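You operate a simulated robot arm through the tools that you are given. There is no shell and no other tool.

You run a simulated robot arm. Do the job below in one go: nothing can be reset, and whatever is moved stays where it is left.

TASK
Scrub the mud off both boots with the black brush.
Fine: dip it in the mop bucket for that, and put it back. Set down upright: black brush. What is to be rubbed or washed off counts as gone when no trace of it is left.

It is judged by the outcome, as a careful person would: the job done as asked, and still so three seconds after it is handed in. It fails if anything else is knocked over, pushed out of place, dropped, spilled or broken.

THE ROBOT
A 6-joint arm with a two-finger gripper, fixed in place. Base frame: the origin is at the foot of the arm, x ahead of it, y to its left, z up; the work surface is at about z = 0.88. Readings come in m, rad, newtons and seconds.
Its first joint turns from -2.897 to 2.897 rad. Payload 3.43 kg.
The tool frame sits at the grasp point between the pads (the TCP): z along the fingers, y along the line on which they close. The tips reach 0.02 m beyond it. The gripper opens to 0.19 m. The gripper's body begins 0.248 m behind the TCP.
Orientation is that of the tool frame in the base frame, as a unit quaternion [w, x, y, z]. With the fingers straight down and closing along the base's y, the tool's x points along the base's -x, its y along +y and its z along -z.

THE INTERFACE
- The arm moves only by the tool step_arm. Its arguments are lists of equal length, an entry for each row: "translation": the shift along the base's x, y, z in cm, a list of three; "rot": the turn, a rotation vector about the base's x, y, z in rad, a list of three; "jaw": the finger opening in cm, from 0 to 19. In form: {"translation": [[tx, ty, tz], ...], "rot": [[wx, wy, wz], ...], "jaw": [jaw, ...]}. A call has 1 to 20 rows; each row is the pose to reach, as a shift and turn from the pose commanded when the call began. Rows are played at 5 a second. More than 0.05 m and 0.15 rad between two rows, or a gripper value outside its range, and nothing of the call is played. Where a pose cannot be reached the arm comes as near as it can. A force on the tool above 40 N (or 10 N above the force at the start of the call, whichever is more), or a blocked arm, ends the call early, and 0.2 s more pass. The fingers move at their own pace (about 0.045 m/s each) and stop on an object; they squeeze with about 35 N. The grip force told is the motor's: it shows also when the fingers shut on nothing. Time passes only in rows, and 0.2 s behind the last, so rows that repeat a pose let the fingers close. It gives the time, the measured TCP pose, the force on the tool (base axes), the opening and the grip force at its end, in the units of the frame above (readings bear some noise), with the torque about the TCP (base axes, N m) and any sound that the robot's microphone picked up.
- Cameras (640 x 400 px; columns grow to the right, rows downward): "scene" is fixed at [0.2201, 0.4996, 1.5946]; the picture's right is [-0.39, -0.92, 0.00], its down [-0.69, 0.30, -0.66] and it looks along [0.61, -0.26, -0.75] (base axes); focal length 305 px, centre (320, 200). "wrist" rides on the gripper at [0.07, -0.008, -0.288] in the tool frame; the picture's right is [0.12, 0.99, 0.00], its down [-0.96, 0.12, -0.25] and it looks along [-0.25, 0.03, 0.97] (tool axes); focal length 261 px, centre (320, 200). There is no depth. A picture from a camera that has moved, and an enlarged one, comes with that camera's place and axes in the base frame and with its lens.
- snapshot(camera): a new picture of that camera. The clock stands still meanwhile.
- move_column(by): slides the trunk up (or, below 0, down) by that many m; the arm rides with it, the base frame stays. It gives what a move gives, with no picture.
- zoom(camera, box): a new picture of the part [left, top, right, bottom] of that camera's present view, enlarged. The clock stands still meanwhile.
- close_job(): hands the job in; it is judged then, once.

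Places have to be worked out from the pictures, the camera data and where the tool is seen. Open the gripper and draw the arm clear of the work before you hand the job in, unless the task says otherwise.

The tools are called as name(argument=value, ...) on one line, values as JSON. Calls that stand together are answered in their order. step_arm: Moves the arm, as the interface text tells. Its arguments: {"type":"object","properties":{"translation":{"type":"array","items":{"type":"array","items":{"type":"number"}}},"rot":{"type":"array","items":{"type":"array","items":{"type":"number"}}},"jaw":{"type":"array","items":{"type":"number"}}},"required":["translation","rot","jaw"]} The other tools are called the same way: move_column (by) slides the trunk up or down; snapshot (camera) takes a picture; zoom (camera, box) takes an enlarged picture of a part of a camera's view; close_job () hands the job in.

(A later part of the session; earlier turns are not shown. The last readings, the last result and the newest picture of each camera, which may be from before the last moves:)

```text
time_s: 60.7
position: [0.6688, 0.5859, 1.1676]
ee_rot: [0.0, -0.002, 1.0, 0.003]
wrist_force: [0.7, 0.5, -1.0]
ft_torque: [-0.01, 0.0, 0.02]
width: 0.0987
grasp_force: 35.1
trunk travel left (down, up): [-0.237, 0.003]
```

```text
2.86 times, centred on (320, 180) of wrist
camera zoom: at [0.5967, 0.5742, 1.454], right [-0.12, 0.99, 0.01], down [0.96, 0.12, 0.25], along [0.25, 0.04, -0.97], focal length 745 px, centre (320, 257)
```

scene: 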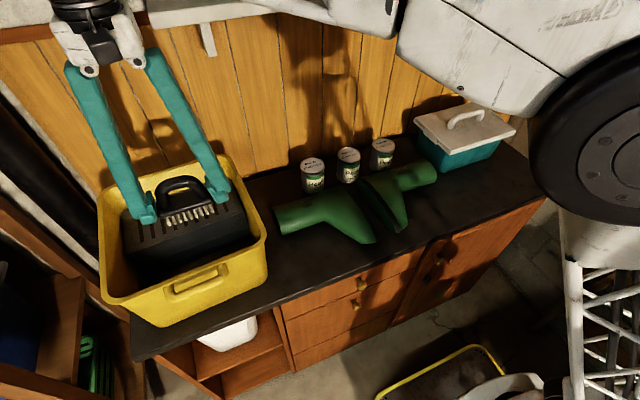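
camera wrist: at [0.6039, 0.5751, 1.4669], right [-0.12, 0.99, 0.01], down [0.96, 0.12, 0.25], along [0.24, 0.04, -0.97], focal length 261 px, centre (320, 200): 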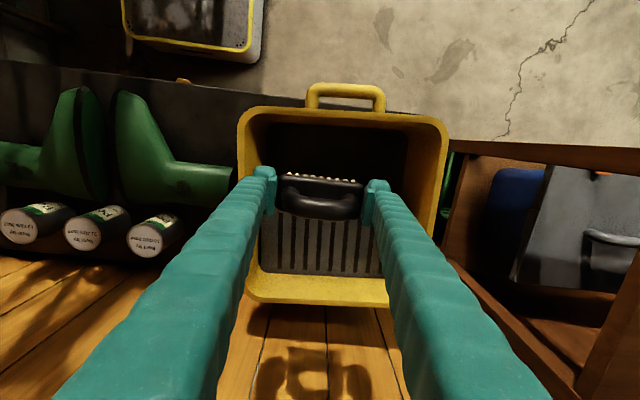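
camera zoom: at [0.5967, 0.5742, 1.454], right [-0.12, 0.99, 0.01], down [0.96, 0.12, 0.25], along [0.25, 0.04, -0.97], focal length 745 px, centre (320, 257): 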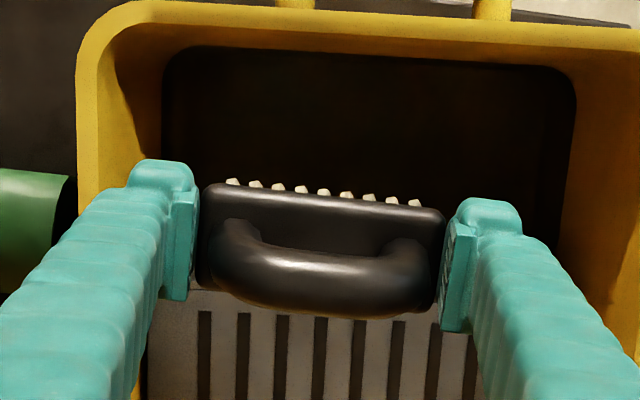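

One row was too long and nothing moved. I resend the path with shorter steps.

step_arm(translation=[[0, -4, 0], [0, -8, 0], [0, -12, 0], [1, -16, 0], [3, -20, 0], [5, -23.5, -1], [6.5, -26, -3], [7.3, -27.5, -6], [7.3, -27.5, -9], [7.3, -27.5, -12], [7.3, -27.5, -13.8], [7.3, -27.5, -13.8]], rot=[[0, 0, 0], [0, 0, 0], [0, 0, 0], [0, 0, 0], [0, 0, 0], [0, 0, 0], [0, 0, 0], [0, 0, 0], [0, 0, 0], [0, 0, 0], [0, 0, 0], [0, 0, 0]], jaw=[6, 6, 6, 6, 6, 6, 6, 6, 6, 6, 6, 6])

zoom(camera="scene", box=[250, 150, 390, 250])

zoom(camera="wrist", box=[220, 110, 420, 250])

```text
time_s: 63.3
position: [0.7403, 0.3096, 1.0291]
ee_rot: [0.0, -0.003, 1.0, 0.002]
wrist_force: [-0.2, 0.0, -0.2]
ft_torque: [-0.01, 0.03, -0.01]
width: 0.0986
grasp_force: 35.0
trunk travel left (down, up): [-0.237, 0.003]
```

```text
4.00 times, centred on (320, 200) of scene
camera zoom: at [0.2201, 0.4996, 1.5946], right [-0.39, -0.92, 0.0], down [-0.69, 0.3, -0.66], along [0.61, -0.26, -0.75], focal length 1219 px, centre (320, 200)
```

zoom: 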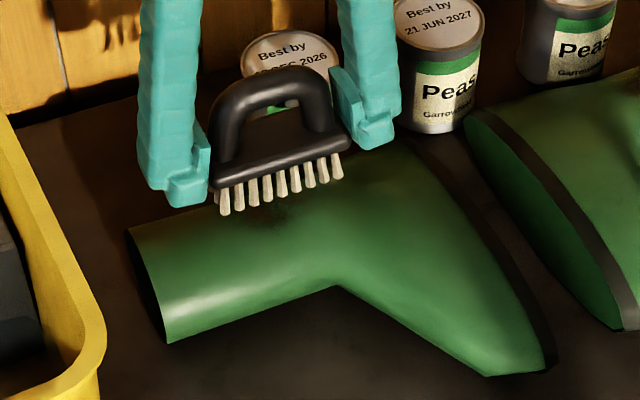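

```text
2.86 times, centred on (320, 180) of wrist
camera zoom: at [0.6699, 0.2991, 1.3149], right [-0.12, 0.99, 0.01], down [0.96, 0.12, 0.25], along [0.25, 0.04, -0.97], focal length 745 px, centre (320, 257)
```

zoom: 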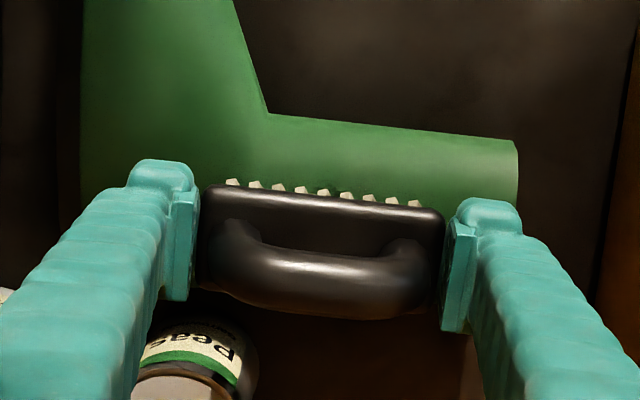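

The brush is right above the mud patch. I lower to near contact, then in 2 mm steps until a light touch.

step_arm(translation=[[0.2, 0, -1], [0.2, 0, -2], [0.2, 0, -2.6], [0.2, 0, -2.6]], rot=[[0, 0, 0], [0, 0, 0], [0, 0, 0], [0, 0, 0]], jaw=[6, 6, 6, 6])

step_arm(translation=[[0, 0, -0.2], [0, 0, -0.4], [0, 0, -0.4]], rot=[[0, 0, 0], [0, 0, 0], [0, 0, 0]], jaw=[6, 6, 6])

```text
time_s: 64.3
position: [0.7418, 0.31, 1.003]
ee_rot: [0.0, -0.003, 1.0, 0.002]
wrist_force: [-0.2, -0.9, -1.6]
ft_torque: [-0.06, 0.0, -0.02]
width: 0.0986
grasp_force: 34.9
trunk travel left (down, up): [-0.237, 0.003]
```

```text
time_s: 65.1
position: [0.7416, 0.3097, 0.9994]
ee_rot: [-0.001, -0.003, 1.0, 0.002]
wrist_force: [-0.4, 0.2, -0.6]
ft_torque: [0.02, -0.01, -0.04]
width: 0.099
grasp_force: 35.0
trunk travel left (down, up): [-0.237, 0.003]
```

No contact yet at TCP z≈0.999. I continue in 2–3 mm steps.

step_arm(translation=[[0, 0, -0.2], [0, 0, -0.3], [0, 0, -0.3]], rot=[[0, 0, 0], [0, 0, 0], [0, 0, 0]], jaw=[6, 6, 6])

step_arm(translation=[[0, 0, -0.1], [0, 0, -0.2], [0, 0, -0.2]], rot=[[0, 0, 0], [0, 0, 0], [0, 0, 0]], jaw=[6, 6, 6])

zoom(camera="scene", box=[260, 160, 360, 240])

```text
time_s: 65.9
position: [0.7422, 0.3105, 0.9955]
ee_rot: [0.0, -0.003, 1.0, 0.002]
wrist_force: [-0.4, 0.4, -1.3]
ft_torque: [-0.02, 0.03, 0.01]
width: 0.0984
grasp_force: 34.7
trunk travel left (down, up): [-0.237, 0.003]
```

```text
time_s: 66.7
position: [0.7424, 0.3093, 0.9938]
ee_rot: [0.0, -0.003, 1.0, 0.002]
wrist_force: [0.2, -0.7, -1.1]
ft_torque: [-0.01, 0.01, 0.0]
width: 0.0989
grasp_force: 35.3
trunk travel left (down, up): [-0.237, 0.003]
```

```text
5.00 times, centred on (310, 200) of scene
camera zoom: at [0.2201, 0.4996, 1.5946], right [-0.39, -0.92, 0.0], down [-0.69, 0.3, -0.66], along [0.61, -0.26, -0.75], focal length 1523 px, centre (370, 200)
```

zoom: 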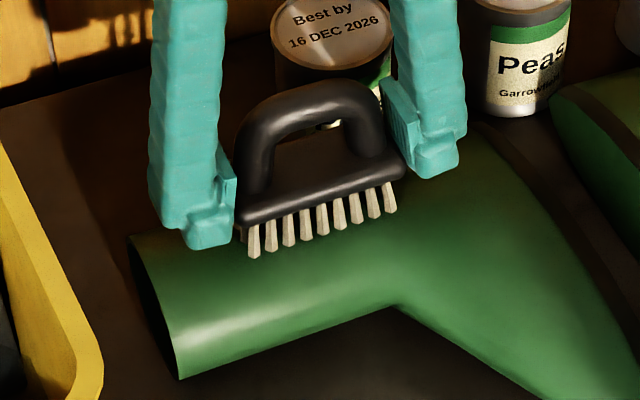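

Very close to the surface now. I go on in 2 mm steps.

step_arm(translation=[[0, 0, -0.1], [0, 0, -0.2], [0, 0, -0.2]], rot=[[0, 0, 0], [0, 0, 0], [0, 0, 0]], jaw=[6, 6, 6])

step_arm(translation=[[0, 0, -0.1], [0, 0, -0.2], [0, 0, -0.2]], rot=[[0, 0, 0], [0, 0, 0], [0, 0, 0]], jaw=[6, 6, 6])

step_arm(translation=[[0, 0, -0.1], [0, 0, -0.2], [0, 0, -0.2]], rot=[[0, 0, 0], [0, 0, 0], [0, 0, 0]], jaw=[6, 6, 6])

```text
time_s: 67.5
position: [0.7429, 0.3096, 0.9925]
ee_rot: [0.0, -0.002, 1.0, 0.002]
wrist_force: [-0.3, -0.2, -2.3]
ft_torque: [-0.02, 0.0, -0.03]
width: 0.0989
grasp_force: 35.3
trunk travel left (down, up): [-0.237, 0.003]
```

```text
time_s: 68.3
position: [0.7424, 0.3099, 0.9908]
ee_rot: [0.001, -0.003, 1.0, 0.003]
wrist_force: [1.4, 0.1, 13.9]
ft_torque: [0.74, 0.1, -0.02]
width: 0.0989
grasp_force: 35.0
trunk travel left (down, up): [-0.237, 0.003]
```

```text
time_s: 69.1
position: [0.7425, 0.3105, 0.9905]
ee_rot: [0.001, -0.003, 1.0, 0.003]
wrist_force: [-0.1, -3.2, 22.6]
ft_torque: [0.22, 0.31, 0.03]
width: 0.099
grasp_force: 34.9
trunk travel left (down, up): [-0.237, 0.003]
```

Contact at z≈0.991, now pressing ~22 N, which is more than needed. I ease off by 3 mm to roughly 10 N and rub back and forth along the shaft.

step_arm(translation=[[0, 0, 0.3], [0, 1, 0.3], [0, 2, 0.3], [0, 1, 0.3], [0, 0, 0.3], [0, -1, 0.3], [0, -2, 0.3], [0, -1, 0.3], [0, 0, 0.3], [0, 1, 0.3], [0, 2, 0.3], [0, 1, 0.3], [0, 0, 0.3], [0, -1, 0.3], [0, -2, 0.3], [0, -1, 0.3], [0, 0, 0.3], [0, 0, 0.3]], rot=[[0, 0, 0], [0, 0, 0], [0, 0, 0], [0, 0, 0], [0, 0, 0], [0, 0, 0], [0, 0, 0], [0, 0, 0], [0, 0, 0], [0, 0, 0], [0, 0, 0], [0, 0, 0], [0, 0, 0], [0, 0, 0], [0, 0, 0], [0, 0, 0], [0, 0, 0], [0, 0, 0]], jaw=[6, 6, 6, 6, 6, 6, 6, 6, 6, 6, 6, 6, 6, 6, 6, 6, 6, 6])

zoom(camera="scene", box=[250, 150, 390, 250])

```text
time_s: 72.9
position: [0.7435, 0.3106, 0.991]
ee_rot: [0.0, -0.003, 1.0, 0.002]
wrist_force: [0.3, -0.9, -0.5]
ft_torque: [0.01, 0.0, 0.0]
width: 0.0987
grasp_force: 34.8
trunk travel left (down, up): [-0.237, 0.003]
```

```text
4.00 times, centred on (320, 200) of scene
camera zoom: at [0.2201, 0.4996, 1.5946], right [-0.39, -0.92, 0.0], down [-0.69, 0.3, -0.66], along [0.61, -0.26, -0.75], focal length 1219 px, centre (320, 200)
```

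zoom: 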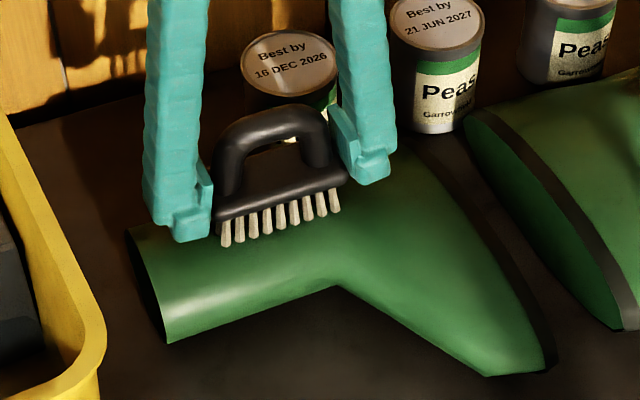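

At this height the brush barely touched. I press 1 mm deeper (~10 N) and scrub again, adding small sideways strokes.

step_arm(translation=[[0, 0, -0.1], [0, 1, -0.1], [0, 2, -0.1], [0, 1, -0.1], [0, 0, -0.1], [0, -1, -0.1], [0, -2, -0.1], [0, -1, -0.1], [0, 0, -0.1], [0.5, 1, -0.1], [0.8, 2, -0.1], [0.8, 1, -0.1], [0.8, 0, -0.1], [0.8, -1, -0.1], [0.8, -2, -0.1], [0, -1, -0.1], [-0.8, 0, -0.1], [-0.8, 1, -0.1], [-0.8, 0, -0.1], [0, 0, -0.1]], rot=[[0, 0, 0], [0, 0, 0], [0, 0, 0], [0, 0, 0], [0, 0, 0], [0, 0, 0], [0, 0, 0], [0, 0, 0], [0, 0, 0], [0, 0, 0], [0, 0, 0], [0, 0, 0], [0, 0, 0], [0, 0, 0], [0, 0, 0], [0, 0, 0], [0, 0, 0], [0, 0, 0], [0, 0, 0], [0, 0, 0]], jaw=[6, 6, 6, 6, 6, 6, 6, 6, 6, 6, 6, 6, 6, 6, 6, 6, 6, 6, 6, 6])

zoom(camera="scene", box=[250, 150, 390, 250])

```text
time_s: 77.1
position: [0.7411, 0.3101, 0.9899]
ee_rot: [0.0, -0.003, 1.0, 0.003]
wrist_force: [-2.0, 3.3, 7.6]
ft_torque: [0.37, 0.27, -0.02]
width: 0.0987
grasp_force: 34.7
trunk travel left (down, up): [-0.237, 0.003]
```

```text
4.00 times, centred on (320, 200) of scene
camera zoom: at [0.2201, 0.4996, 1.5946], right [-0.39, -0.92, 0.0], down [-0.69, 0.3, -0.66], along [0.61, -0.26, -0.75], focal length 1219 px, centre (320, 200)
```

zoom: 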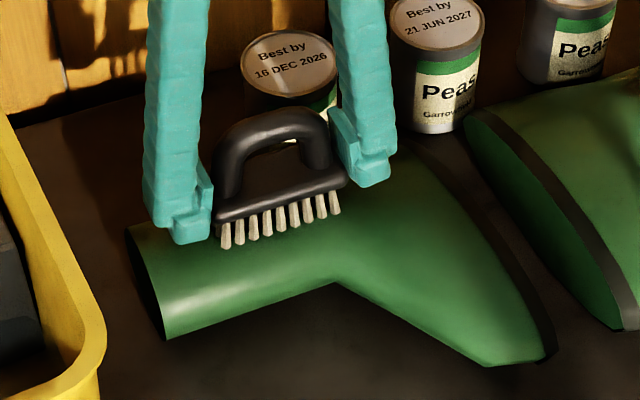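

The boot shifted by a millimetre or two, so I keep the strokes gentle. I lift the brush and move it aside to look at the patch.

step_arm(translation=[[0, 0, 2], [0, 0, 5], [-1, 0, 8], [-4, 0, 10], [-7, 0, 11], [-9, 0, 11], [-9, 0, 11]], rot=[[0, 0, 0], [0, 0, 0], [0, 0, 0], [0, 0, 0], [0, 0, 0], [0, 0, 0], [0, 0, 0]], jaw=[6, 6, 6, 6, 6, 6, 6])

zoom(camera="wrist", box=[220, 110, 420, 280])

zoom(camera="scene", box=[250, 150, 390, 250])

```text
time_s: 78.7
position: [0.652, 0.3084, 1.1001]
ee_rot: [-0.001, -0.003, 1.0, 0.003]
wrist_force: [0.5, 0.3, -0.6]
ft_torque: [0.01, 0.02, -0.02]
width: 0.0987
grasp_force: 34.7
trunk travel left (down, up): [-0.237, 0.003]
```

```text
2.35 times, centred on (320, 195) of wrist
camera zoom: at [0.5811, 0.2984, 1.3859], right [-0.12, 0.99, 0.01], down [0.96, 0.12, 0.25], along [0.25, 0.04, -0.97], focal length 613 px, centre (320, 212)
```

zoom: 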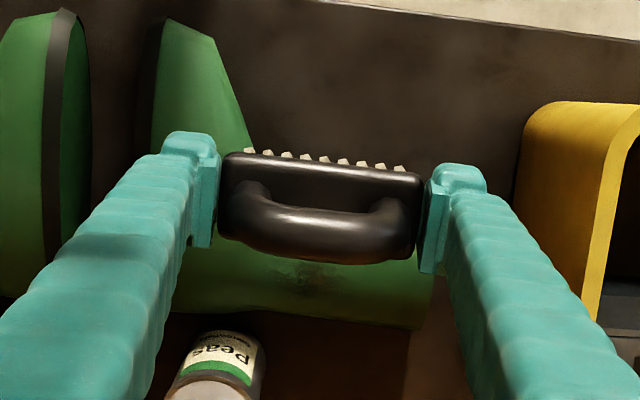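

```text
4.00 times, centred on (320, 200) of scene
camera zoom: at [0.2201, 0.4996, 1.5946], right [-0.39, -0.92, 0.0], down [-0.69, 0.3, -0.66], along [0.61, -0.26, -0.75], focal length 1219 px, centre (320, 200)
```

zoom: 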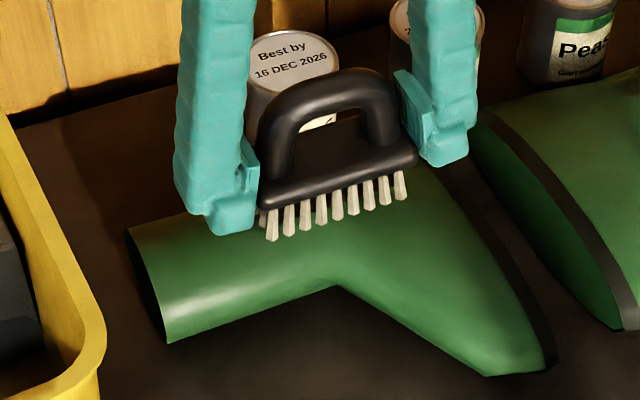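

The boot is where it was. Some mud is still visible behind the brush; I zoom in on it.

zoom(camera="wrist", box=[275, 195, 375, 255])

step_arm(translation=[[0, 2, 2], [0, 5, 3], [0, 8, 3], [0, 8, 3]], rot=[[0, 0, 0], [0, 0, 0], [0, 0, 0], [0, 0, 0]], jaw=[6, 6, 6, 6])

zoom(camera="scene", box=[250, 150, 390, 250])

snapshot(camera="wrist")

```text
6.40 times, centred on (325, 225) of wrist
camera zoom: at [0.5811, 0.2984, 1.3859], right [-0.12, 0.99, 0.01], down [0.96, 0.12, 0.25], along [0.25, 0.04, -0.97], focal length 1668 px, centre (288, 40)
```

zoom: 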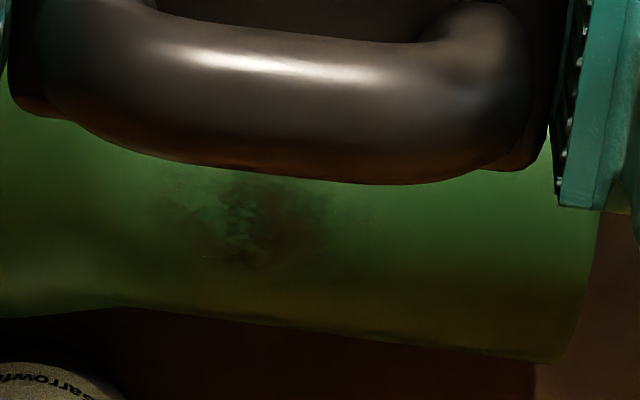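

```text
time_s: 79.7
position: [0.6537, 0.389, 1.1316]
ee_rot: [0.0, -0.002, 1.0, 0.003]
wrist_force: [-0.5, 0.3, -2.1]
ft_torque: [-0.02, 0.02, 0.0]
width: 0.0989
grasp_force: 35.3
trunk travel left (down, up): [-0.237, 0.003]
```

```text
4.00 times, centred on (320, 200) of scene
camera zoom: at [0.2201, 0.4996, 1.5946], right [-0.39, -0.92, 0.0], down [-0.69, 0.3, -0.66], along [0.61, -0.26, -0.75], focal length 1219 px, centre (320, 200)
```

zoom: 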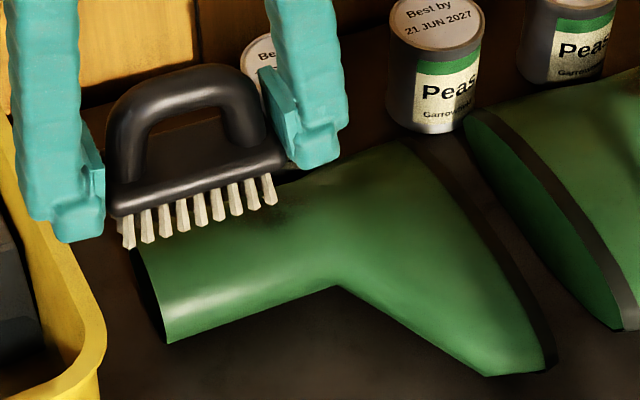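

```text
taken
camera wrist: at [0.5823, 0.3786, 1.4166], right [-0.12, 0.99, 0.01], down [0.96, 0.12, 0.25], along [0.25, 0.04, -0.97], focal length 261 px, centre (320, 200)
```

wrist: 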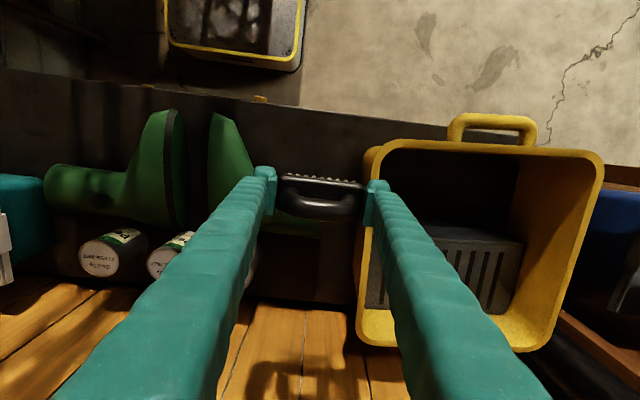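

Mud remains around x 0.73–0.76, y 0.295–0.333. I move the brush to the other side for an unobstructed scene view of the patch.

step_arm(translation=[[0, -4, 0], [0, -8, 0], [0, -12, 0], [0, -16, 0], [0, -20, 0], [0, -24, 0], [0, -24, 0]], rot=[[0, 0, 0], [0, 0, 0], [0, 0, 0], [0, 0, 0], [0, 0, 0], [0, 0, 0], [0, 0, 0]], jaw=[6, 6, 6, 6, 6, 6, 6])

zoom(camera="scene", box=[260, 170, 390, 260])

zoom(camera="scene", box=[290, 185, 340, 220])

snapshot(camera="wrist")

```text
time_s: 81.3
position: [0.6513, 0.1495, 1.1297]
ee_rot: [0.0, -0.002, 1.0, 0.003]
wrist_force: [0.8, -0.2, -1.2]
ft_torque: [-0.02, -0.02, -0.01]
width: 0.0991
grasp_force: 34.7
trunk travel left (down, up): [-0.237, 0.003]
```

```text
4.44 times, centred on (325, 215) of scene
camera zoom: at [0.2201, 0.4996, 1.5946], right [-0.39, -0.92, 0.0], down [-0.69, 0.3, -0.66], along [0.61, -0.26, -0.75], focal length 1354 px, centre (298, 133)
```

zoom: 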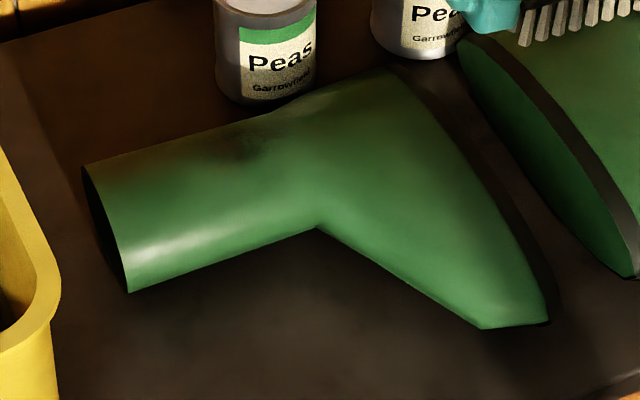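

```text
11.43 times, centred on (315, 202) of scene
camera zoom: at [0.2201, 0.4996, 1.5946], right [-0.39, -0.92, 0.0], down [-0.69, 0.3, -0.66], along [0.61, -0.26, -0.75], focal length 3482 px, centre (377, 171)
```

zoom: 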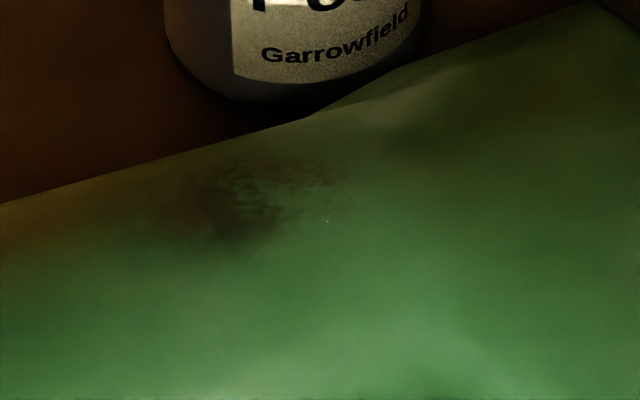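

```text
taken
camera wrist: at [0.5821, 0.1387, 1.4171], right [-0.12, 0.99, 0.01], down [0.96, 0.12, 0.25], along [0.25, 0.04, -0.97], focal length 261 px, centre (320, 200)
```

wrist: 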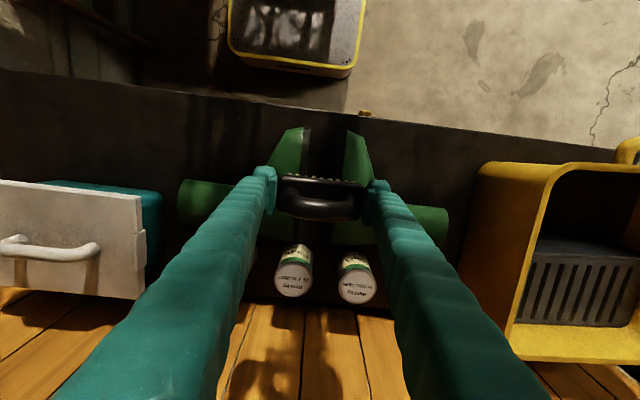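

The patch spans roughly x 0.73–0.76, y 0.287–0.33 and is only thinned; a flat brush touches just the crown of the rounded shaft. I go back and scrub with the brush rolled a little (0.15 rad) to match the slope where most of the mud is.

step_arm(translation=[[0, 4, 0], [0, 8, 0], [0, 12, 0], [2, 15, 0], [5, 16, 0], [8, 16, -2], [10.2, 16, -5], [10.2, 16, -9], [10.2, 16, -12], [10.2, 16, -13.2], [10.2, 16, -13.2]], rot=[[0, 0, 0], [0, 0, 0], [0, 0, 0], [0, 0, 0], [0, 0.05, 0], [0, 0.1, 0], [0, 0.15, 0], [0, 0.15, 0], [0, 0.15, 0], [0, 0.15, 0], [0, 0.15, 0]], jaw=[6, 6, 6, 6, 6, 6, 6, 6, 6, 6, 6])

zoom(camera="scene", box=[260, 160, 360, 240])

```text
time_s: 83.7
position: [0.7508, 0.3089, 1.0029]
ee_rot: [-0.071, -0.003, 0.997, 0.003]
wrist_force: [0.1, 0.5, -1.1]
ft_torque: [-0.01, 0.01, 0.0]
width: 0.0986
grasp_force: 35.1
trunk travel left (down, up): [-0.237, 0.003]
```

```text
5.00 times, centred on (310, 200) of scene
camera zoom: at [0.2201, 0.4996, 1.5946], right [-0.39, -0.92, 0.0], down [-0.69, 0.3, -0.66], along [0.61, -0.26, -0.75], focal length 1523 px, centre (370, 200)
```

zoom: 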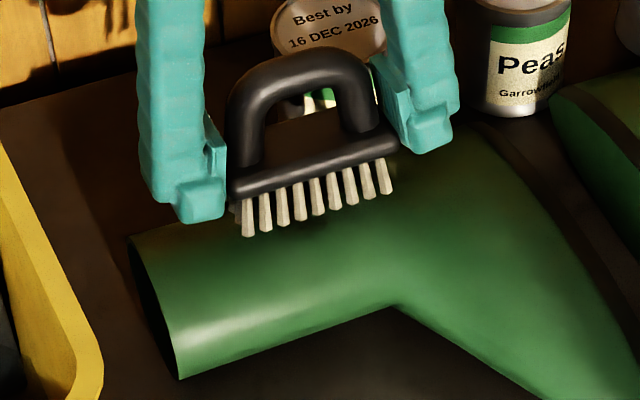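

I lower gently toward contact with this roll.

step_arm(translation=[[0.2, 0, -0.4], [0.4, 0, -0.8], [0.4, 0, -1.0], [0.4, 0, -1.0]], rot=[[0, 0, 0], [0, 0, 0], [0, 0, 0], [0, 0, 0]], jaw=[6, 6, 6, 6])

step_arm(translation=[[0, 0, -0.1], [0, 0, -0.2], [0, 0, -0.2]], rot=[[0, 0, 0], [0, 0, 0], [0, 0, 0]], jaw=[6, 6, 6])

```text
time_s: 84.7
position: [0.7534, 0.3104, 0.9963]
ee_rot: [-0.07, -0.003, 0.998, 0.004]
wrist_force: [0.1, 0.9, -1.5]
ft_torque: [0.0, 0.06, -0.01]
width: 0.099
grasp_force: 35.3
trunk travel left (down, up): [-0.237, 0.003]
```

```text
time_s: 85.5
position: [0.7531, 0.3099, 0.994]
ee_rot: [-0.07, -0.002, 0.998, 0.004]
wrist_force: [0.6, -0.5, 0.1]
ft_torque: [-0.04, -0.01, 0.01]
width: 0.0988
grasp_force: 34.7
trunk travel left (down, up): [-0.237, 0.003]
```

Nearly touching; two more small steps.

step_arm(translation=[[0, 0, -0.1], [0, 0, -0.2], [0, 0, -0.2]], rot=[[0, 0, 0], [0, 0, 0], [0, 0, 0]], jaw=[6, 6, 6])

step_arm(translation=[[0, 0, -0.1], [0, 0, -0.2], [0, 0, -0.2]], rot=[[0, 0, 0], [0, 0, 0], [0, 0, 0]], jaw=[6, 6, 6])

```text
time_s: 86.3
position: [0.7534, 0.308, 0.993]
ee_rot: [-0.07, -0.003, 0.998, 0.005]
wrist_force: [-0.5, 0.5, -1.1]
ft_torque: [0.02, -0.01, 0.02]
width: 0.0988
grasp_force: 35.3
trunk travel left (down, up): [-0.237, 0.003]
```

```text
time_s: 87.1
position: [0.7535, 0.3097, 0.99]
ee_rot: [-0.07, -0.001, 0.998, 0.005]
wrist_force: [0.8, -0.4, -2.3]
ft_torque: [-0.02, 0.04, -0.01]
width: 0.0989
grasp_force: 35.0
trunk travel left (down, up): [-0.237, 0.003]
```

Still free at 0.990. I continue down in 1.5–2 mm steps.

step_arm(translation=[[0, 0, -0.1], [0, 0, -0.2], [0, 0, -0.2]], rot=[[0, 0, 0], [0, 0, 0], [0, 0, 0]], jaw=[6, 6, 6])

step_arm(translation=[[0, 0, -0.1], [0, 0, -0.2], [0, 0, -0.2]], rot=[[0, 0, 0], [0, 0, 0], [0, 0, 0]], jaw=[6, 6, 6])

```text
time_s: 87.9
position: [0.7528, 0.3093, 0.9878]
ee_rot: [-0.069, -0.002, 0.998, 0.004]
wrist_force: [1.5, -0.7, 3.5]
ft_torque: [0.24, 0.01, -0.06]
width: 0.099
grasp_force: 35.0
trunk travel left (down, up): [-0.237, 0.003]
```

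```text
time_s: 88.7
position: [0.7534, 0.3094, 0.9861]
ee_rot: [-0.07, -0.003, 0.998, 0.004]
wrist_force: [0.7, -1.6, 15.9]
ft_torque: [0.72, 0.12, -0.01]
width: 0.0989
grasp_force: 35.5
trunk travel left (down, up): [-0.237, 0.003]
```

The torque (0.72 N·m at 16 N) shows the bristles touch only at the +y end, since the shaft widens toward its opening. I lift 4 mm, pitch the brush by 0.06 rad about x so it lies flush, and feel again.

step_arm(translation=[[0, 0, 0.4], [0, 0, 0.5], [0, 0, 0.5], [0, 0, 0.2], [0, 0, 0.2]], rot=[[0, 0, 0], [0.03, 0, 0], [0.06, 0, 0], [0.06, 0, 0], [0.06, 0, 0]], jaw=[6, 6, 6, 6, 6])

step_arm(translation=[[0, 0, -0.1], [0, 0, -0.2], [0, 0, -0.2]], rot=[[0, 0, 0], [0, 0, 0], [0, 0, 0]], jaw=[6, 6, 6])

step_arm(translation=[[0, 0, -0.1], [0, 0, -0.2], [0, 0, -0.2]], rot=[[0, 0, 0], [0, 0, 0], [0, 0, 0]], jaw=[6, 6, 6])

```text
time_s: 89.9
position: [0.752, 0.3181, 0.9858]
ee_rot: [-0.072, -0.008, 0.997, 0.03]
wrist_force: [1.1, -4.3, 18.8]
ft_torque: [-0.1, 0.05, 0.07]
width: 0.0991
grasp_force: 35.1
trunk travel left (down, up): [-0.237, 0.003]
```

```text
time_s: 90.7
position: [0.7521, 0.3187, 0.9836]
ee_rot: [-0.072, -0.006, 0.997, 0.032]
wrist_force: [4.6, 1.3, 29.0]
ft_torque: [0.04, 0.02, -0.02]
width: 0.099
grasp_force: 34.7
trunk travel left (down, up): [-0.237, 0.003]
```

```text
time_s: 91.3
position: [0.7559, 0.2882, 0.988]
ee_rot: [-0.067, 0.0, 0.997, 0.043]
wrist_force: [-1.0, 0.1, -2.3]
ft_torque: [-0.04, -0.02, 0.01]
width: 0.099
grasp_force: 34.7
trunk travel left (down, up): [-0.237, 0.003]
stopped in row 3: the force on the tool passed its limit at 41 N (the readings are from after the stop); the commanded pose is now the measured one
```

That pressed harder than intended and the call stopped itself; the tool is now free again. I check whether the boot or anything else has moved.

snapshot(camera="scene")

zoom(camera="scene", box=[260, 170, 390, 260])

snapshot(camera="wrist")

```text
taken
```

scene: 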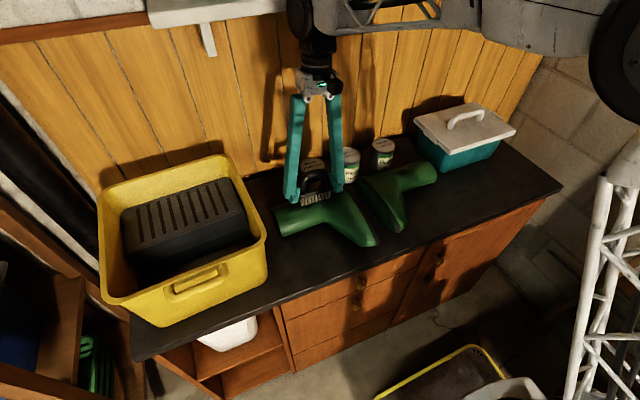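

```text
4.44 times, centred on (325, 215) of scene
camera zoom: at [0.2201, 0.4996, 1.5946], right [-0.39, -0.92, 0.0], down [-0.69, 0.3, -0.66], along [0.61, -0.26, -0.75], focal length 1354 px, centre (298, 133)
```

zoom: 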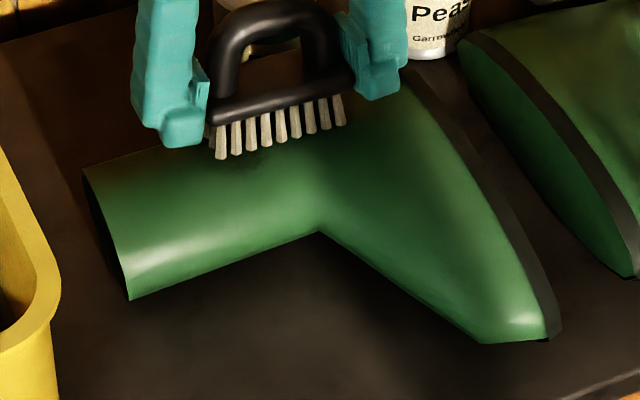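

```text
taken
camera wrist: at [0.7239, 0.2532, 1.2799], right [-0.11, 0.99, 0.1], down [0.99, 0.1, 0.12], along [0.11, 0.11, -0.99], focal length 261 px, centre (320, 200)
```

wrist: 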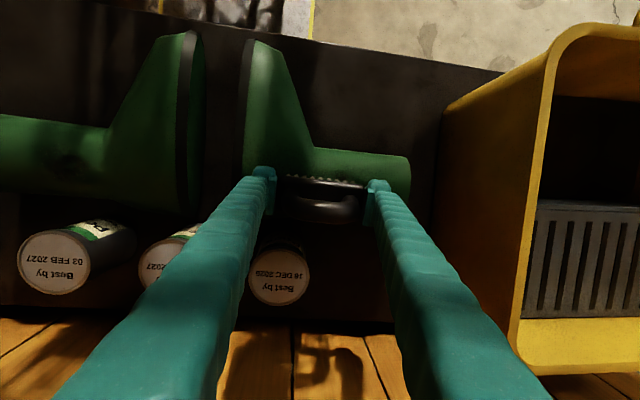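

The toe shifted by a few millimetres only; cans and the rest are in place. I lift off and inspect the patch.

step_arm(translation=[[0, 0, 2], [0, 0, 5], [-2, 0, 8], [-5, 0, 10], [-8, 0, 12], [-10, 0, 13], [-10, -3, 13], [-10, -7, 13], [-10, -11, 13], [-10, -14, 13], [-10, -14, 13]], rot=[[0, 0, 0], [0, 0, 0], [-0.04, -0.07, 0], [-0.085, -0.134, 0], [-0.085, -0.134, 0], [-0.085, -0.134, 0], [-0.085, -0.134, 0], [-0.085, -0.134, 0], [-0.085, -0.134, 0], [-0.085, -0.134, 0], [-0.085, -0.134, 0]], jaw=[6, 6, 6, 6, 6, 6, 6, 6, 6, 6, 6])

zoom(camera="scene", box=[260, 170, 390, 260])

zoom(camera="scene", box=[290, 185, 340, 220])

zoom(camera="wrist", box=[250, 100, 450, 260])

```text
time_s: 93.7
position: [0.6634, 0.1331, 1.1132]
ee_rot: [-0.006, 0.004, 1.0, 0.007]
wrist_force: [-0.4, 0.0, -1.2]
ft_torque: [0.02, 0.01, -0.02]
width: 0.0988
grasp_force: 35.1
trunk travel left (down, up): [-0.237, 0.003]
```

```text
4.44 times, centred on (325, 215) of scene
camera zoom: at [0.2201, 0.4996, 1.5946], right [-0.39, -0.92, 0.0], down [-0.69, 0.3, -0.66], along [0.61, -0.26, -0.75], focal length 1354 px, centre (298, 133)
```

zoom: 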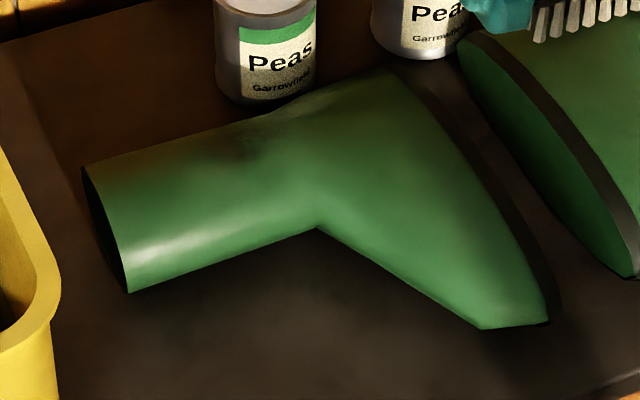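

```text
11.43 times, centred on (315, 202) of scene
camera zoom: at [0.2201, 0.4996, 1.5946], right [-0.39, -0.92, 0.0], down [-0.69, 0.3, -0.66], along [0.61, -0.26, -0.75], focal length 3482 px, centre (377, 171)
```

zoom: 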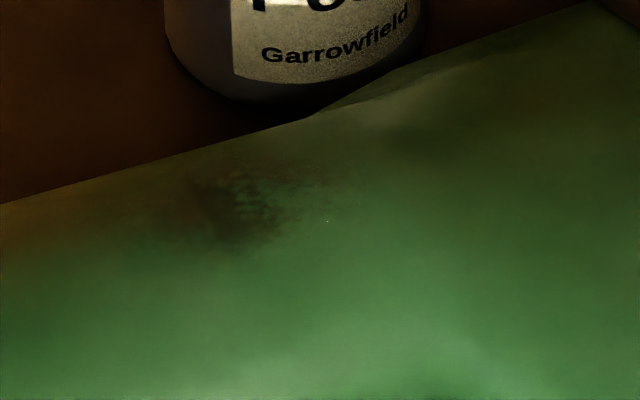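

```text
2.50 times, centred on (350, 180) of wrist
camera zoom: at [0.5954, 0.1218, 1.401], right [-0.11, 0.99, 0.01], down [0.97, 0.11, 0.24], along [0.24, 0.04, -0.97], focal length 652 px, centre (245, 250)
```

zoom: 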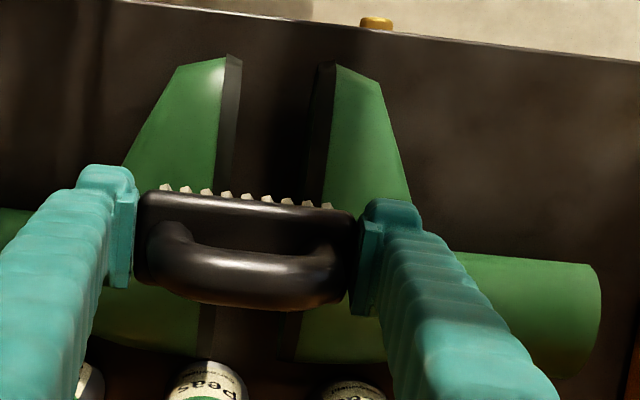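

The boot rocked back to its original place, and the mud has lost its right-hand tail, so contact scrubbing works. I square the tool again and hover over the patch, then lower the column a little to give the wrist a better posture before tilting.

step_arm(translation=[[0, 4, 0], [0, 8, 0], [0, 12, 0], [2, 15, 0], [5, 17, 0], [8, 17.5, 0], [8, 17.5, 0]], rot=[[-0.014, -0.012, 0.008], [-0.014, -0.012, 0.008], [-0.014, -0.012, 0.008], [-0.014, -0.012, 0.008], [-0.014, -0.012, 0.008], [-0.014, -0.012, 0.008], [-0.014, -0.012, 0.008]], jaw=[6, 6, 6, 6, 6, 6, 6])

move_column(by=-0.06)

```text
time_s: 95.3
position: [0.7436, 0.3093, 1.1133]
ee_rot: [0.001, -0.001, 1.0, -0.001]
wrist_force: [-0.3, 0.3, -0.8]
ft_torque: [-0.01, 0.03, 0.0]
width: 0.0988
grasp_force: 34.9
trunk travel left (down, up): [-0.237, 0.003]
```

```text
time_s: 96.3
position: [0.7434, 0.3093, 1.0529]
ee_rot: [0.001, -0.001, 1.0, -0.001]
wrist_force: [-0.1, -0.5, -1.0]
ft_torque: [0.0, -0.01, 0.01]
width: 0.0991
grasp_force: 34.6
trunk travel left (down, up): [-0.177, 0.063]
```

Tracking is exact again. I test the small tilt (0.06 about x, 0.10 about y) in free space.

step_arm(translation=[[0.2, 0, -0.5], [0.5, 0.1, -1], [0.7, 0.2, -2], [0.7, 0.2, -3], [0.7, 0.2, -3]], rot=[[0.03, 0.05, 0], [0.06, 0.1, 0], [0.06, 0.1, 0], [0.06, 0.1, 0], [0.06, 0.1, 0]], jaw=[6, 6, 6, 6, 6])

zoom(camera="scene", box=[260, 160, 360, 240])

```text
time_s: 97.5
position: [0.7489, 0.3119, 1.023]
ee_rot: [-0.048, -0.001, 0.998, 0.029]
wrist_force: [-0.1, 0.6, -0.7]
ft_torque: [0.0, -0.01, -0.01]
width: 0.0992
grasp_force: 34.8
trunk travel left (down, up): [-0.177, 0.063]
```

```text
5.00 times, centred on (310, 200) of scene
camera zoom: at [0.2201, 0.4996, 1.5946], right [-0.39, -0.92, 0.0], down [-0.69, 0.3, -0.66], along [0.61, -0.26, -0.75], focal length 1523 px, centre (370, 200)
```

zoom: 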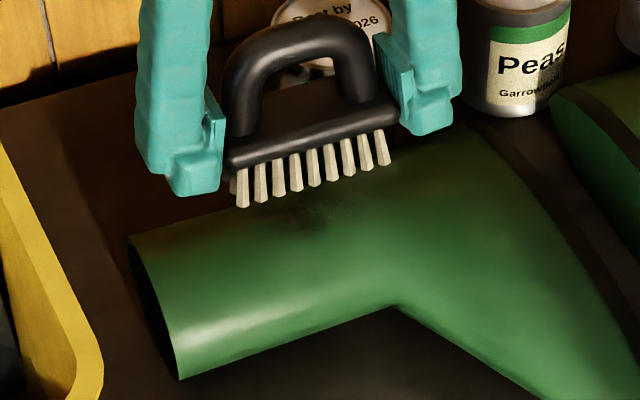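

Tracking is fine in this posture. I lower toward contact, one check at a time.

step_arm(translation=[[0, 0, -1], [0, 0, -2], [0, 0, -2.8], [0, 0, -2.8]], rot=[[0, 0, 0], [0, 0, 0], [0, 0, 0], [0, 0, 0]], jaw=[6, 6, 6, 6])

```text
time_s: 98.5
position: [0.7503, 0.3122, 0.9954]
ee_rot: [-0.05, -0.001, 0.998, 0.028]
wrist_force: [0.5, -0.1, -0.7]
ft_torque: [0.02, -0.02, 0.01]
width: 0.0988
grasp_force: 34.8
trunk travel left (down, up): [-0.177, 0.063]
```

Free at 0.995. I go down another 5 mm in fine rows.

step_arm(translation=[[0, 0, -0.2], [0, 0, -0.4], [0, 0, -0.5], [0, 0, -0.5]], rot=[[0, 0, 0], [0, 0, 0], [0, 0, 0], [0, 0, 0]], jaw=[6, 6, 6, 6])

```text
time_s: 99.5
position: [0.7501, 0.3113, 0.9895]
ee_rot: [-0.049, -0.002, 0.998, 0.029]
wrist_force: [-0.6, 0.4, -1.9]
ft_torque: [0.02, -0.01, 0.04]
width: 0.0991
grasp_force: 34.5
trunk travel left (down, up): [-0.177, 0.063]
```

Still free at 0.9895; 2 mm more.

step_arm(translation=[[0, 0, -0.1], [0, 0, -0.2], [0, 0, -0.2]], rot=[[0, 0, 0], [0, 0, 0], [0, 0, 0]], jaw=[6, 6, 6])

```text
time_s: 100.3
position: [0.7509, 0.3124, 0.9888]
ee_rot: [-0.049, -0.001, 0.998, 0.028]
wrist_force: [-0.3, -0.3, -1.4]
ft_torque: [0.0, 0.04, 0.0]
width: 0.099
grasp_force: 34.9
trunk travel left (down, up): [-0.177, 0.063]
```

step_arm(translation=[[0, 0, -0.1], [0, 0, -0.2], [0, 0, -0.2]], rot=[[0, 0, 0], [0, 0, 0], [0, 0, 0]], jaw=[6, 6, 6])

```text
time_s: 101.1
position: [0.7508, 0.3125, 0.9841]
ee_rot: [-0.049, -0.001, 0.998, 0.03]
wrist_force: [-0.2, 0.2, -1.3]
ft_torque: [0.0, 0.01, -0.02]
width: 0.0989
grasp_force: 34.6
trunk travel left (down, up): [-0.177, 0.063]
```

Still no contact at about 0.985 (the readings scatter by a millimetre or so). I continue with another 2 mm.

step_arm(translation=[[0, 0, -0.1], [0, 0, -0.2], [0, 0, -0.2]], rot=[[0, 0, 0], [0, 0, 0], [0, 0, 0]], jaw=[6, 6, 6])

```text
time_s: 101.9
position: [0.7508, 0.3107, 0.985]
ee_rot: [-0.048, -0.001, 0.998, 0.029]
wrist_force: [-0.3, 0.1, -1.1]
ft_torque: [0.04, 0.02, 0.01]
width: 0.0989
grasp_force: 35.4
trunk travel left (down, up): [-0.177, 0.063]
```

Free still; another 2 mm.

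step_arm(translation=[[0, 0, -0.1], [0, 0, -0.2], [0, 0, -0.2]], rot=[[0, 0, 0], [0, 0, 0], [0, 0, 0]], jaw=[6, 6, 6])

```text
time_s: 102.7
position: [0.7503, 0.3114, 0.9831]
ee_rot: [-0.048, -0.002, 0.998, 0.029]
wrist_force: [1.4, 0.8, 15.1]
ft_torque: [0.85, 0.07, -0.04]
width: 0.0991
grasp_force: 35.3
trunk travel left (down, up): [-0.177, 0.063]
```

Contact again at the +y end (torque 0.85 at 16 N), so the shaft slopes more than 0.06 rad. I lift 6 mm and add another 0.06 rad of pitch.

step_arm(translation=[[0, 0, 0.4], [0, 0, 0.6], [0, 0, 0.6], [0, 0, 0.6]], rot=[[0, 0, 0], [0.03, 0, 0], [0.06, 0, 0], [0.06, 0, 0]], jaw=[6, 6, 6, 6])

zoom(camera="scene", box=[270, 170, 350, 230])

```text
time_s: 103.7
position: [0.7498, 0.3123, 0.9895]
ee_rot: [-0.049, -0.003, 0.997, 0.059]
wrist_force: [0.7, 0.6, -3.5]
ft_torque: [0.02, 0.0, 0.03]
width: 0.0989
grasp_force: 35.3
trunk travel left (down, up): [-0.177, 0.063]
```

```text
6.67 times, centred on (310, 200) of scene
camera zoom: at [0.2201, 0.4996, 1.5946], right [-0.39, -0.92, 0.0], down [-0.69, 0.3, -0.66], along [0.61, -0.26, -0.75], focal length 2031 px, centre (387, 200)
```

zoom: 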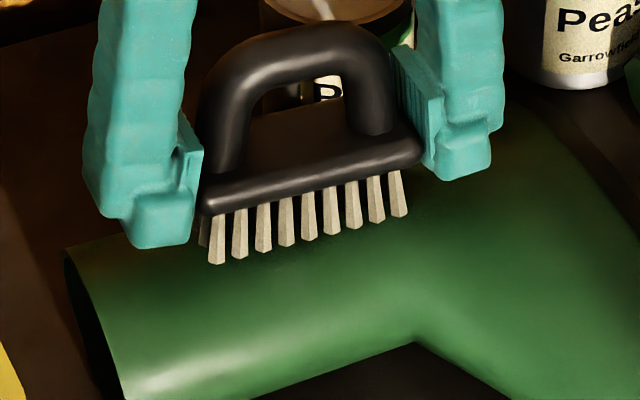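

The finger tips are clear of the boot by almost 2 cm; it is the bristles' left end that touches first. I lower with the new pitch.

step_arm(translation=[[0, 0, -0.2], [0, 0, -0.4], [0, 0, -0.4]], rot=[[0, 0, 0], [0, 0, 0], [0, 0, 0]], jaw=[6, 6, 6])

```text
time_s: 104.5
position: [0.7489, 0.3113, 0.9848]
ee_rot: [-0.048, -0.003, 0.997, 0.059]
wrist_force: [1.3, 1.1, 16.7]
ft_torque: [-0.81, 0.21, 0.11]
width: 0.0992
grasp_force: 35.2
trunk travel left (down, up): [-0.177, 0.063]
```

Now it touches at the −y end, so flush pitch is about 0.08 rad. I lift slightly, take back 0.04 rad, and lower again.

step_arm(translation=[[0, 0, 0.4], [0, 0, 0.5], [0, 0, 0.5], [0, 0, 0.2], [0, 0, 0.1], [0, 0, 0.1]], rot=[[0, 0, 0], [-0.02, 0, 0], [-0.04, 0, 0], [-0.04, 0, 0], [-0.04, 0, 0], [-0.04, 0, 0]], jaw=[6, 6, 6, 6, 6, 6])

```text
time_s: 105.9
position: [0.7485, 0.3115, 0.985]
ee_rot: [-0.049, -0.002, 0.998, 0.039]
wrist_force: [-0.6, -0.5, -1.0]
ft_torque: [0.02, -0.01, -0.02]
width: 0.0985
grasp_force: 34.9
trunk travel left (down, up): [-0.177, 0.063]
```

Free at 0.985; I lower 2 mm more.

step_arm(translation=[[0, 0, -0.1], [0, 0, -0.2], [0, 0, -0.2]], rot=[[0, 0, 0], [0, 0, 0], [0, 0, 0]], jaw=[6, 6, 6])

```text
time_s: 106.7
position: [0.7496, 0.3115, 0.9844]
ee_rot: [-0.048, -0.003, 0.998, 0.039]
wrist_force: [2.2, 1.8, 7.5]
ft_torque: [-0.36, 0.03, 0.08]
width: 0.0989
grasp_force: 34.9
trunk travel left (down, up): [-0.177, 0.063]
```

Light contact (≈9 N). I scrub along y following the slope, then look.

step_arm(translation=[[0, 0.8, 0.03], [0, 1.6, 0.1], [0, 2.4, 0.16], [0, 1.6, 0.1], [0, 0.8, 0.03], [0, 0, -0.03], [0, -0.8, -0.09], [0, -1.6, -0.14], [0, -0.8, -0.09], [0, 0, -0.03], [0, 0.8, 0.03], [0, 1.6, 0.1], [0, 2.4, 0.16], [0, 1.6, 0.1], [0, 0.8, 0.03], [0, 0, -0.03], [0, -0.8, -0.09], [0, -1.6, -0.14], [0, -0.8, -0.09], [0, 0, -0.03]], rot=[[0, 0, 0], [0, 0, 0], [0, 0, 0], [0, 0, 0], [0, 0, 0], [0, 0, 0], [0, 0, 0], [0, 0, 0], [0, 0, 0], [0, 0, 0], [0, 0, 0], [0, 0, 0], [0, 0, 0], [0, 0, 0], [0, 0, 0], [0, 0, 0], [0, 0, 0], [0, 0, 0], [0, 0, 0], [0, 0, 0]], jaw=[6, 6, 6, 6, 6, 6, 6, 6, 6, 6, 6, 6, 6, 6, 6, 6, 6, 6, 6, 6])

zoom(camera="scene", box=[260, 170, 390, 260])

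```text
time_s: 110.9
position: [0.7501, 0.3116, 0.9829]
ee_rot: [-0.049, -0.002, 0.998, 0.039]
wrist_force: [1.9, -11.2, 12.1]
ft_torque: [-0.84, 0.05, 0.16]
width: 0.0991
grasp_force: 34.6
trunk travel left (down, up): [-0.177, 0.063]
```

```text
4.44 times, centred on (325, 215) of scene
camera zoom: at [0.2201, 0.4996, 1.5946], right [-0.39, -0.92, 0.0], down [-0.69, 0.3, -0.66], along [0.61, -0.26, -0.75], focal length 1354 px, centre (298, 133)
```

zoom: 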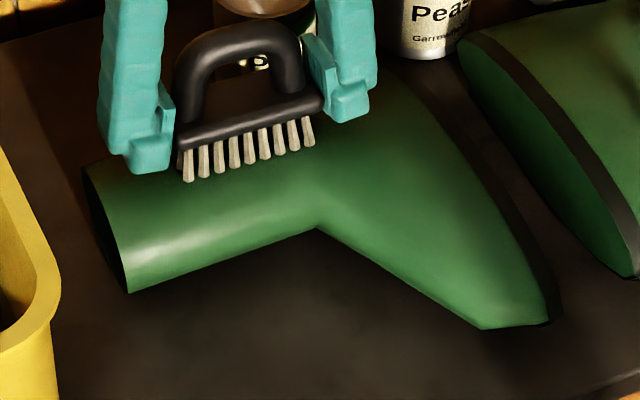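

The friction is felt (11 N sideways) and the boot holds still. I lift and shift to the right for a look at the patch.

step_arm(translation=[[0, 0, 2], [0, 0, 4.5], [0, -4, 5.5], [0, -8, 6], [0, -12, 6], [0, -12, 6]], rot=[[0, 0, 0], [0, 0, 0], [0, 0, 0], [0, 0, 0], [0, 0, 0], [0, 0, 0]], jaw=[6, 6, 6, 6, 6, 6])

zoom(camera="scene", box=[290, 185, 340, 220])

zoom(camera="wrist", box=[320, 130, 480, 260])

```text
time_s: 112.3
position: [0.7489, 0.1918, 1.044]
ee_rot: [-0.049, -0.002, 0.998, 0.039]
wrist_force: [-0.3, -1.0, -1.5]
ft_torque: [0.0, 0.02, 0.03]
width: 0.0987
grasp_force: 34.8
trunk travel left (down, up): [-0.177, 0.063]
```

```text
11.43 times, centred on (315, 202) of scene
camera zoom: at [0.2201, 0.4996, 1.5946], right [-0.39, -0.92, 0.0], down [-0.69, 0.3, -0.66], along [0.61, -0.26, -0.75], focal length 3482 px, centre (377, 171)
```

zoom: 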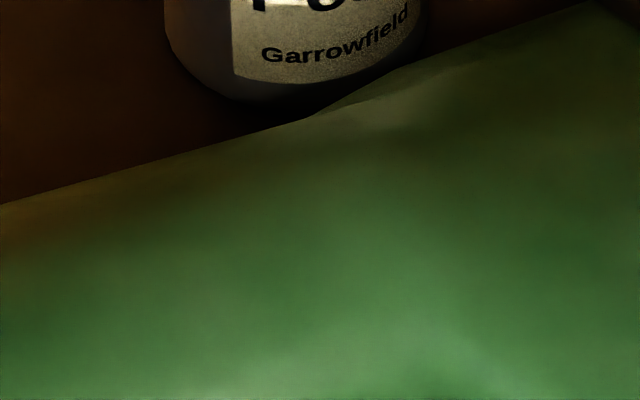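

```text
3.08 times, centred on (400, 195) of wrist
camera zoom: at [0.7076, 0.1595, 1.3333], right [-0.12, 0.99, 0.09], down [0.98, 0.1, 0.16], along [0.15, 0.11, -0.98], focal length 802 px, centre (74, 215)
```

zoom: 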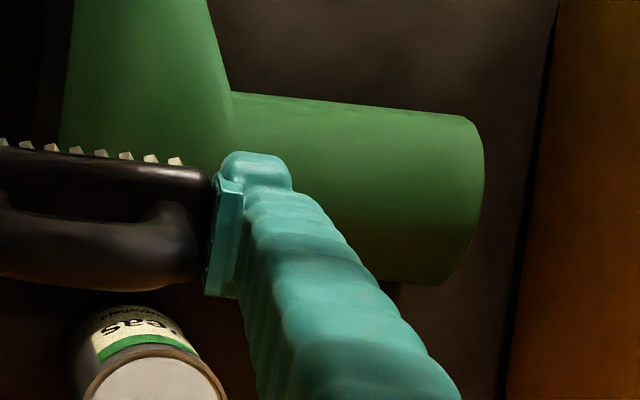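

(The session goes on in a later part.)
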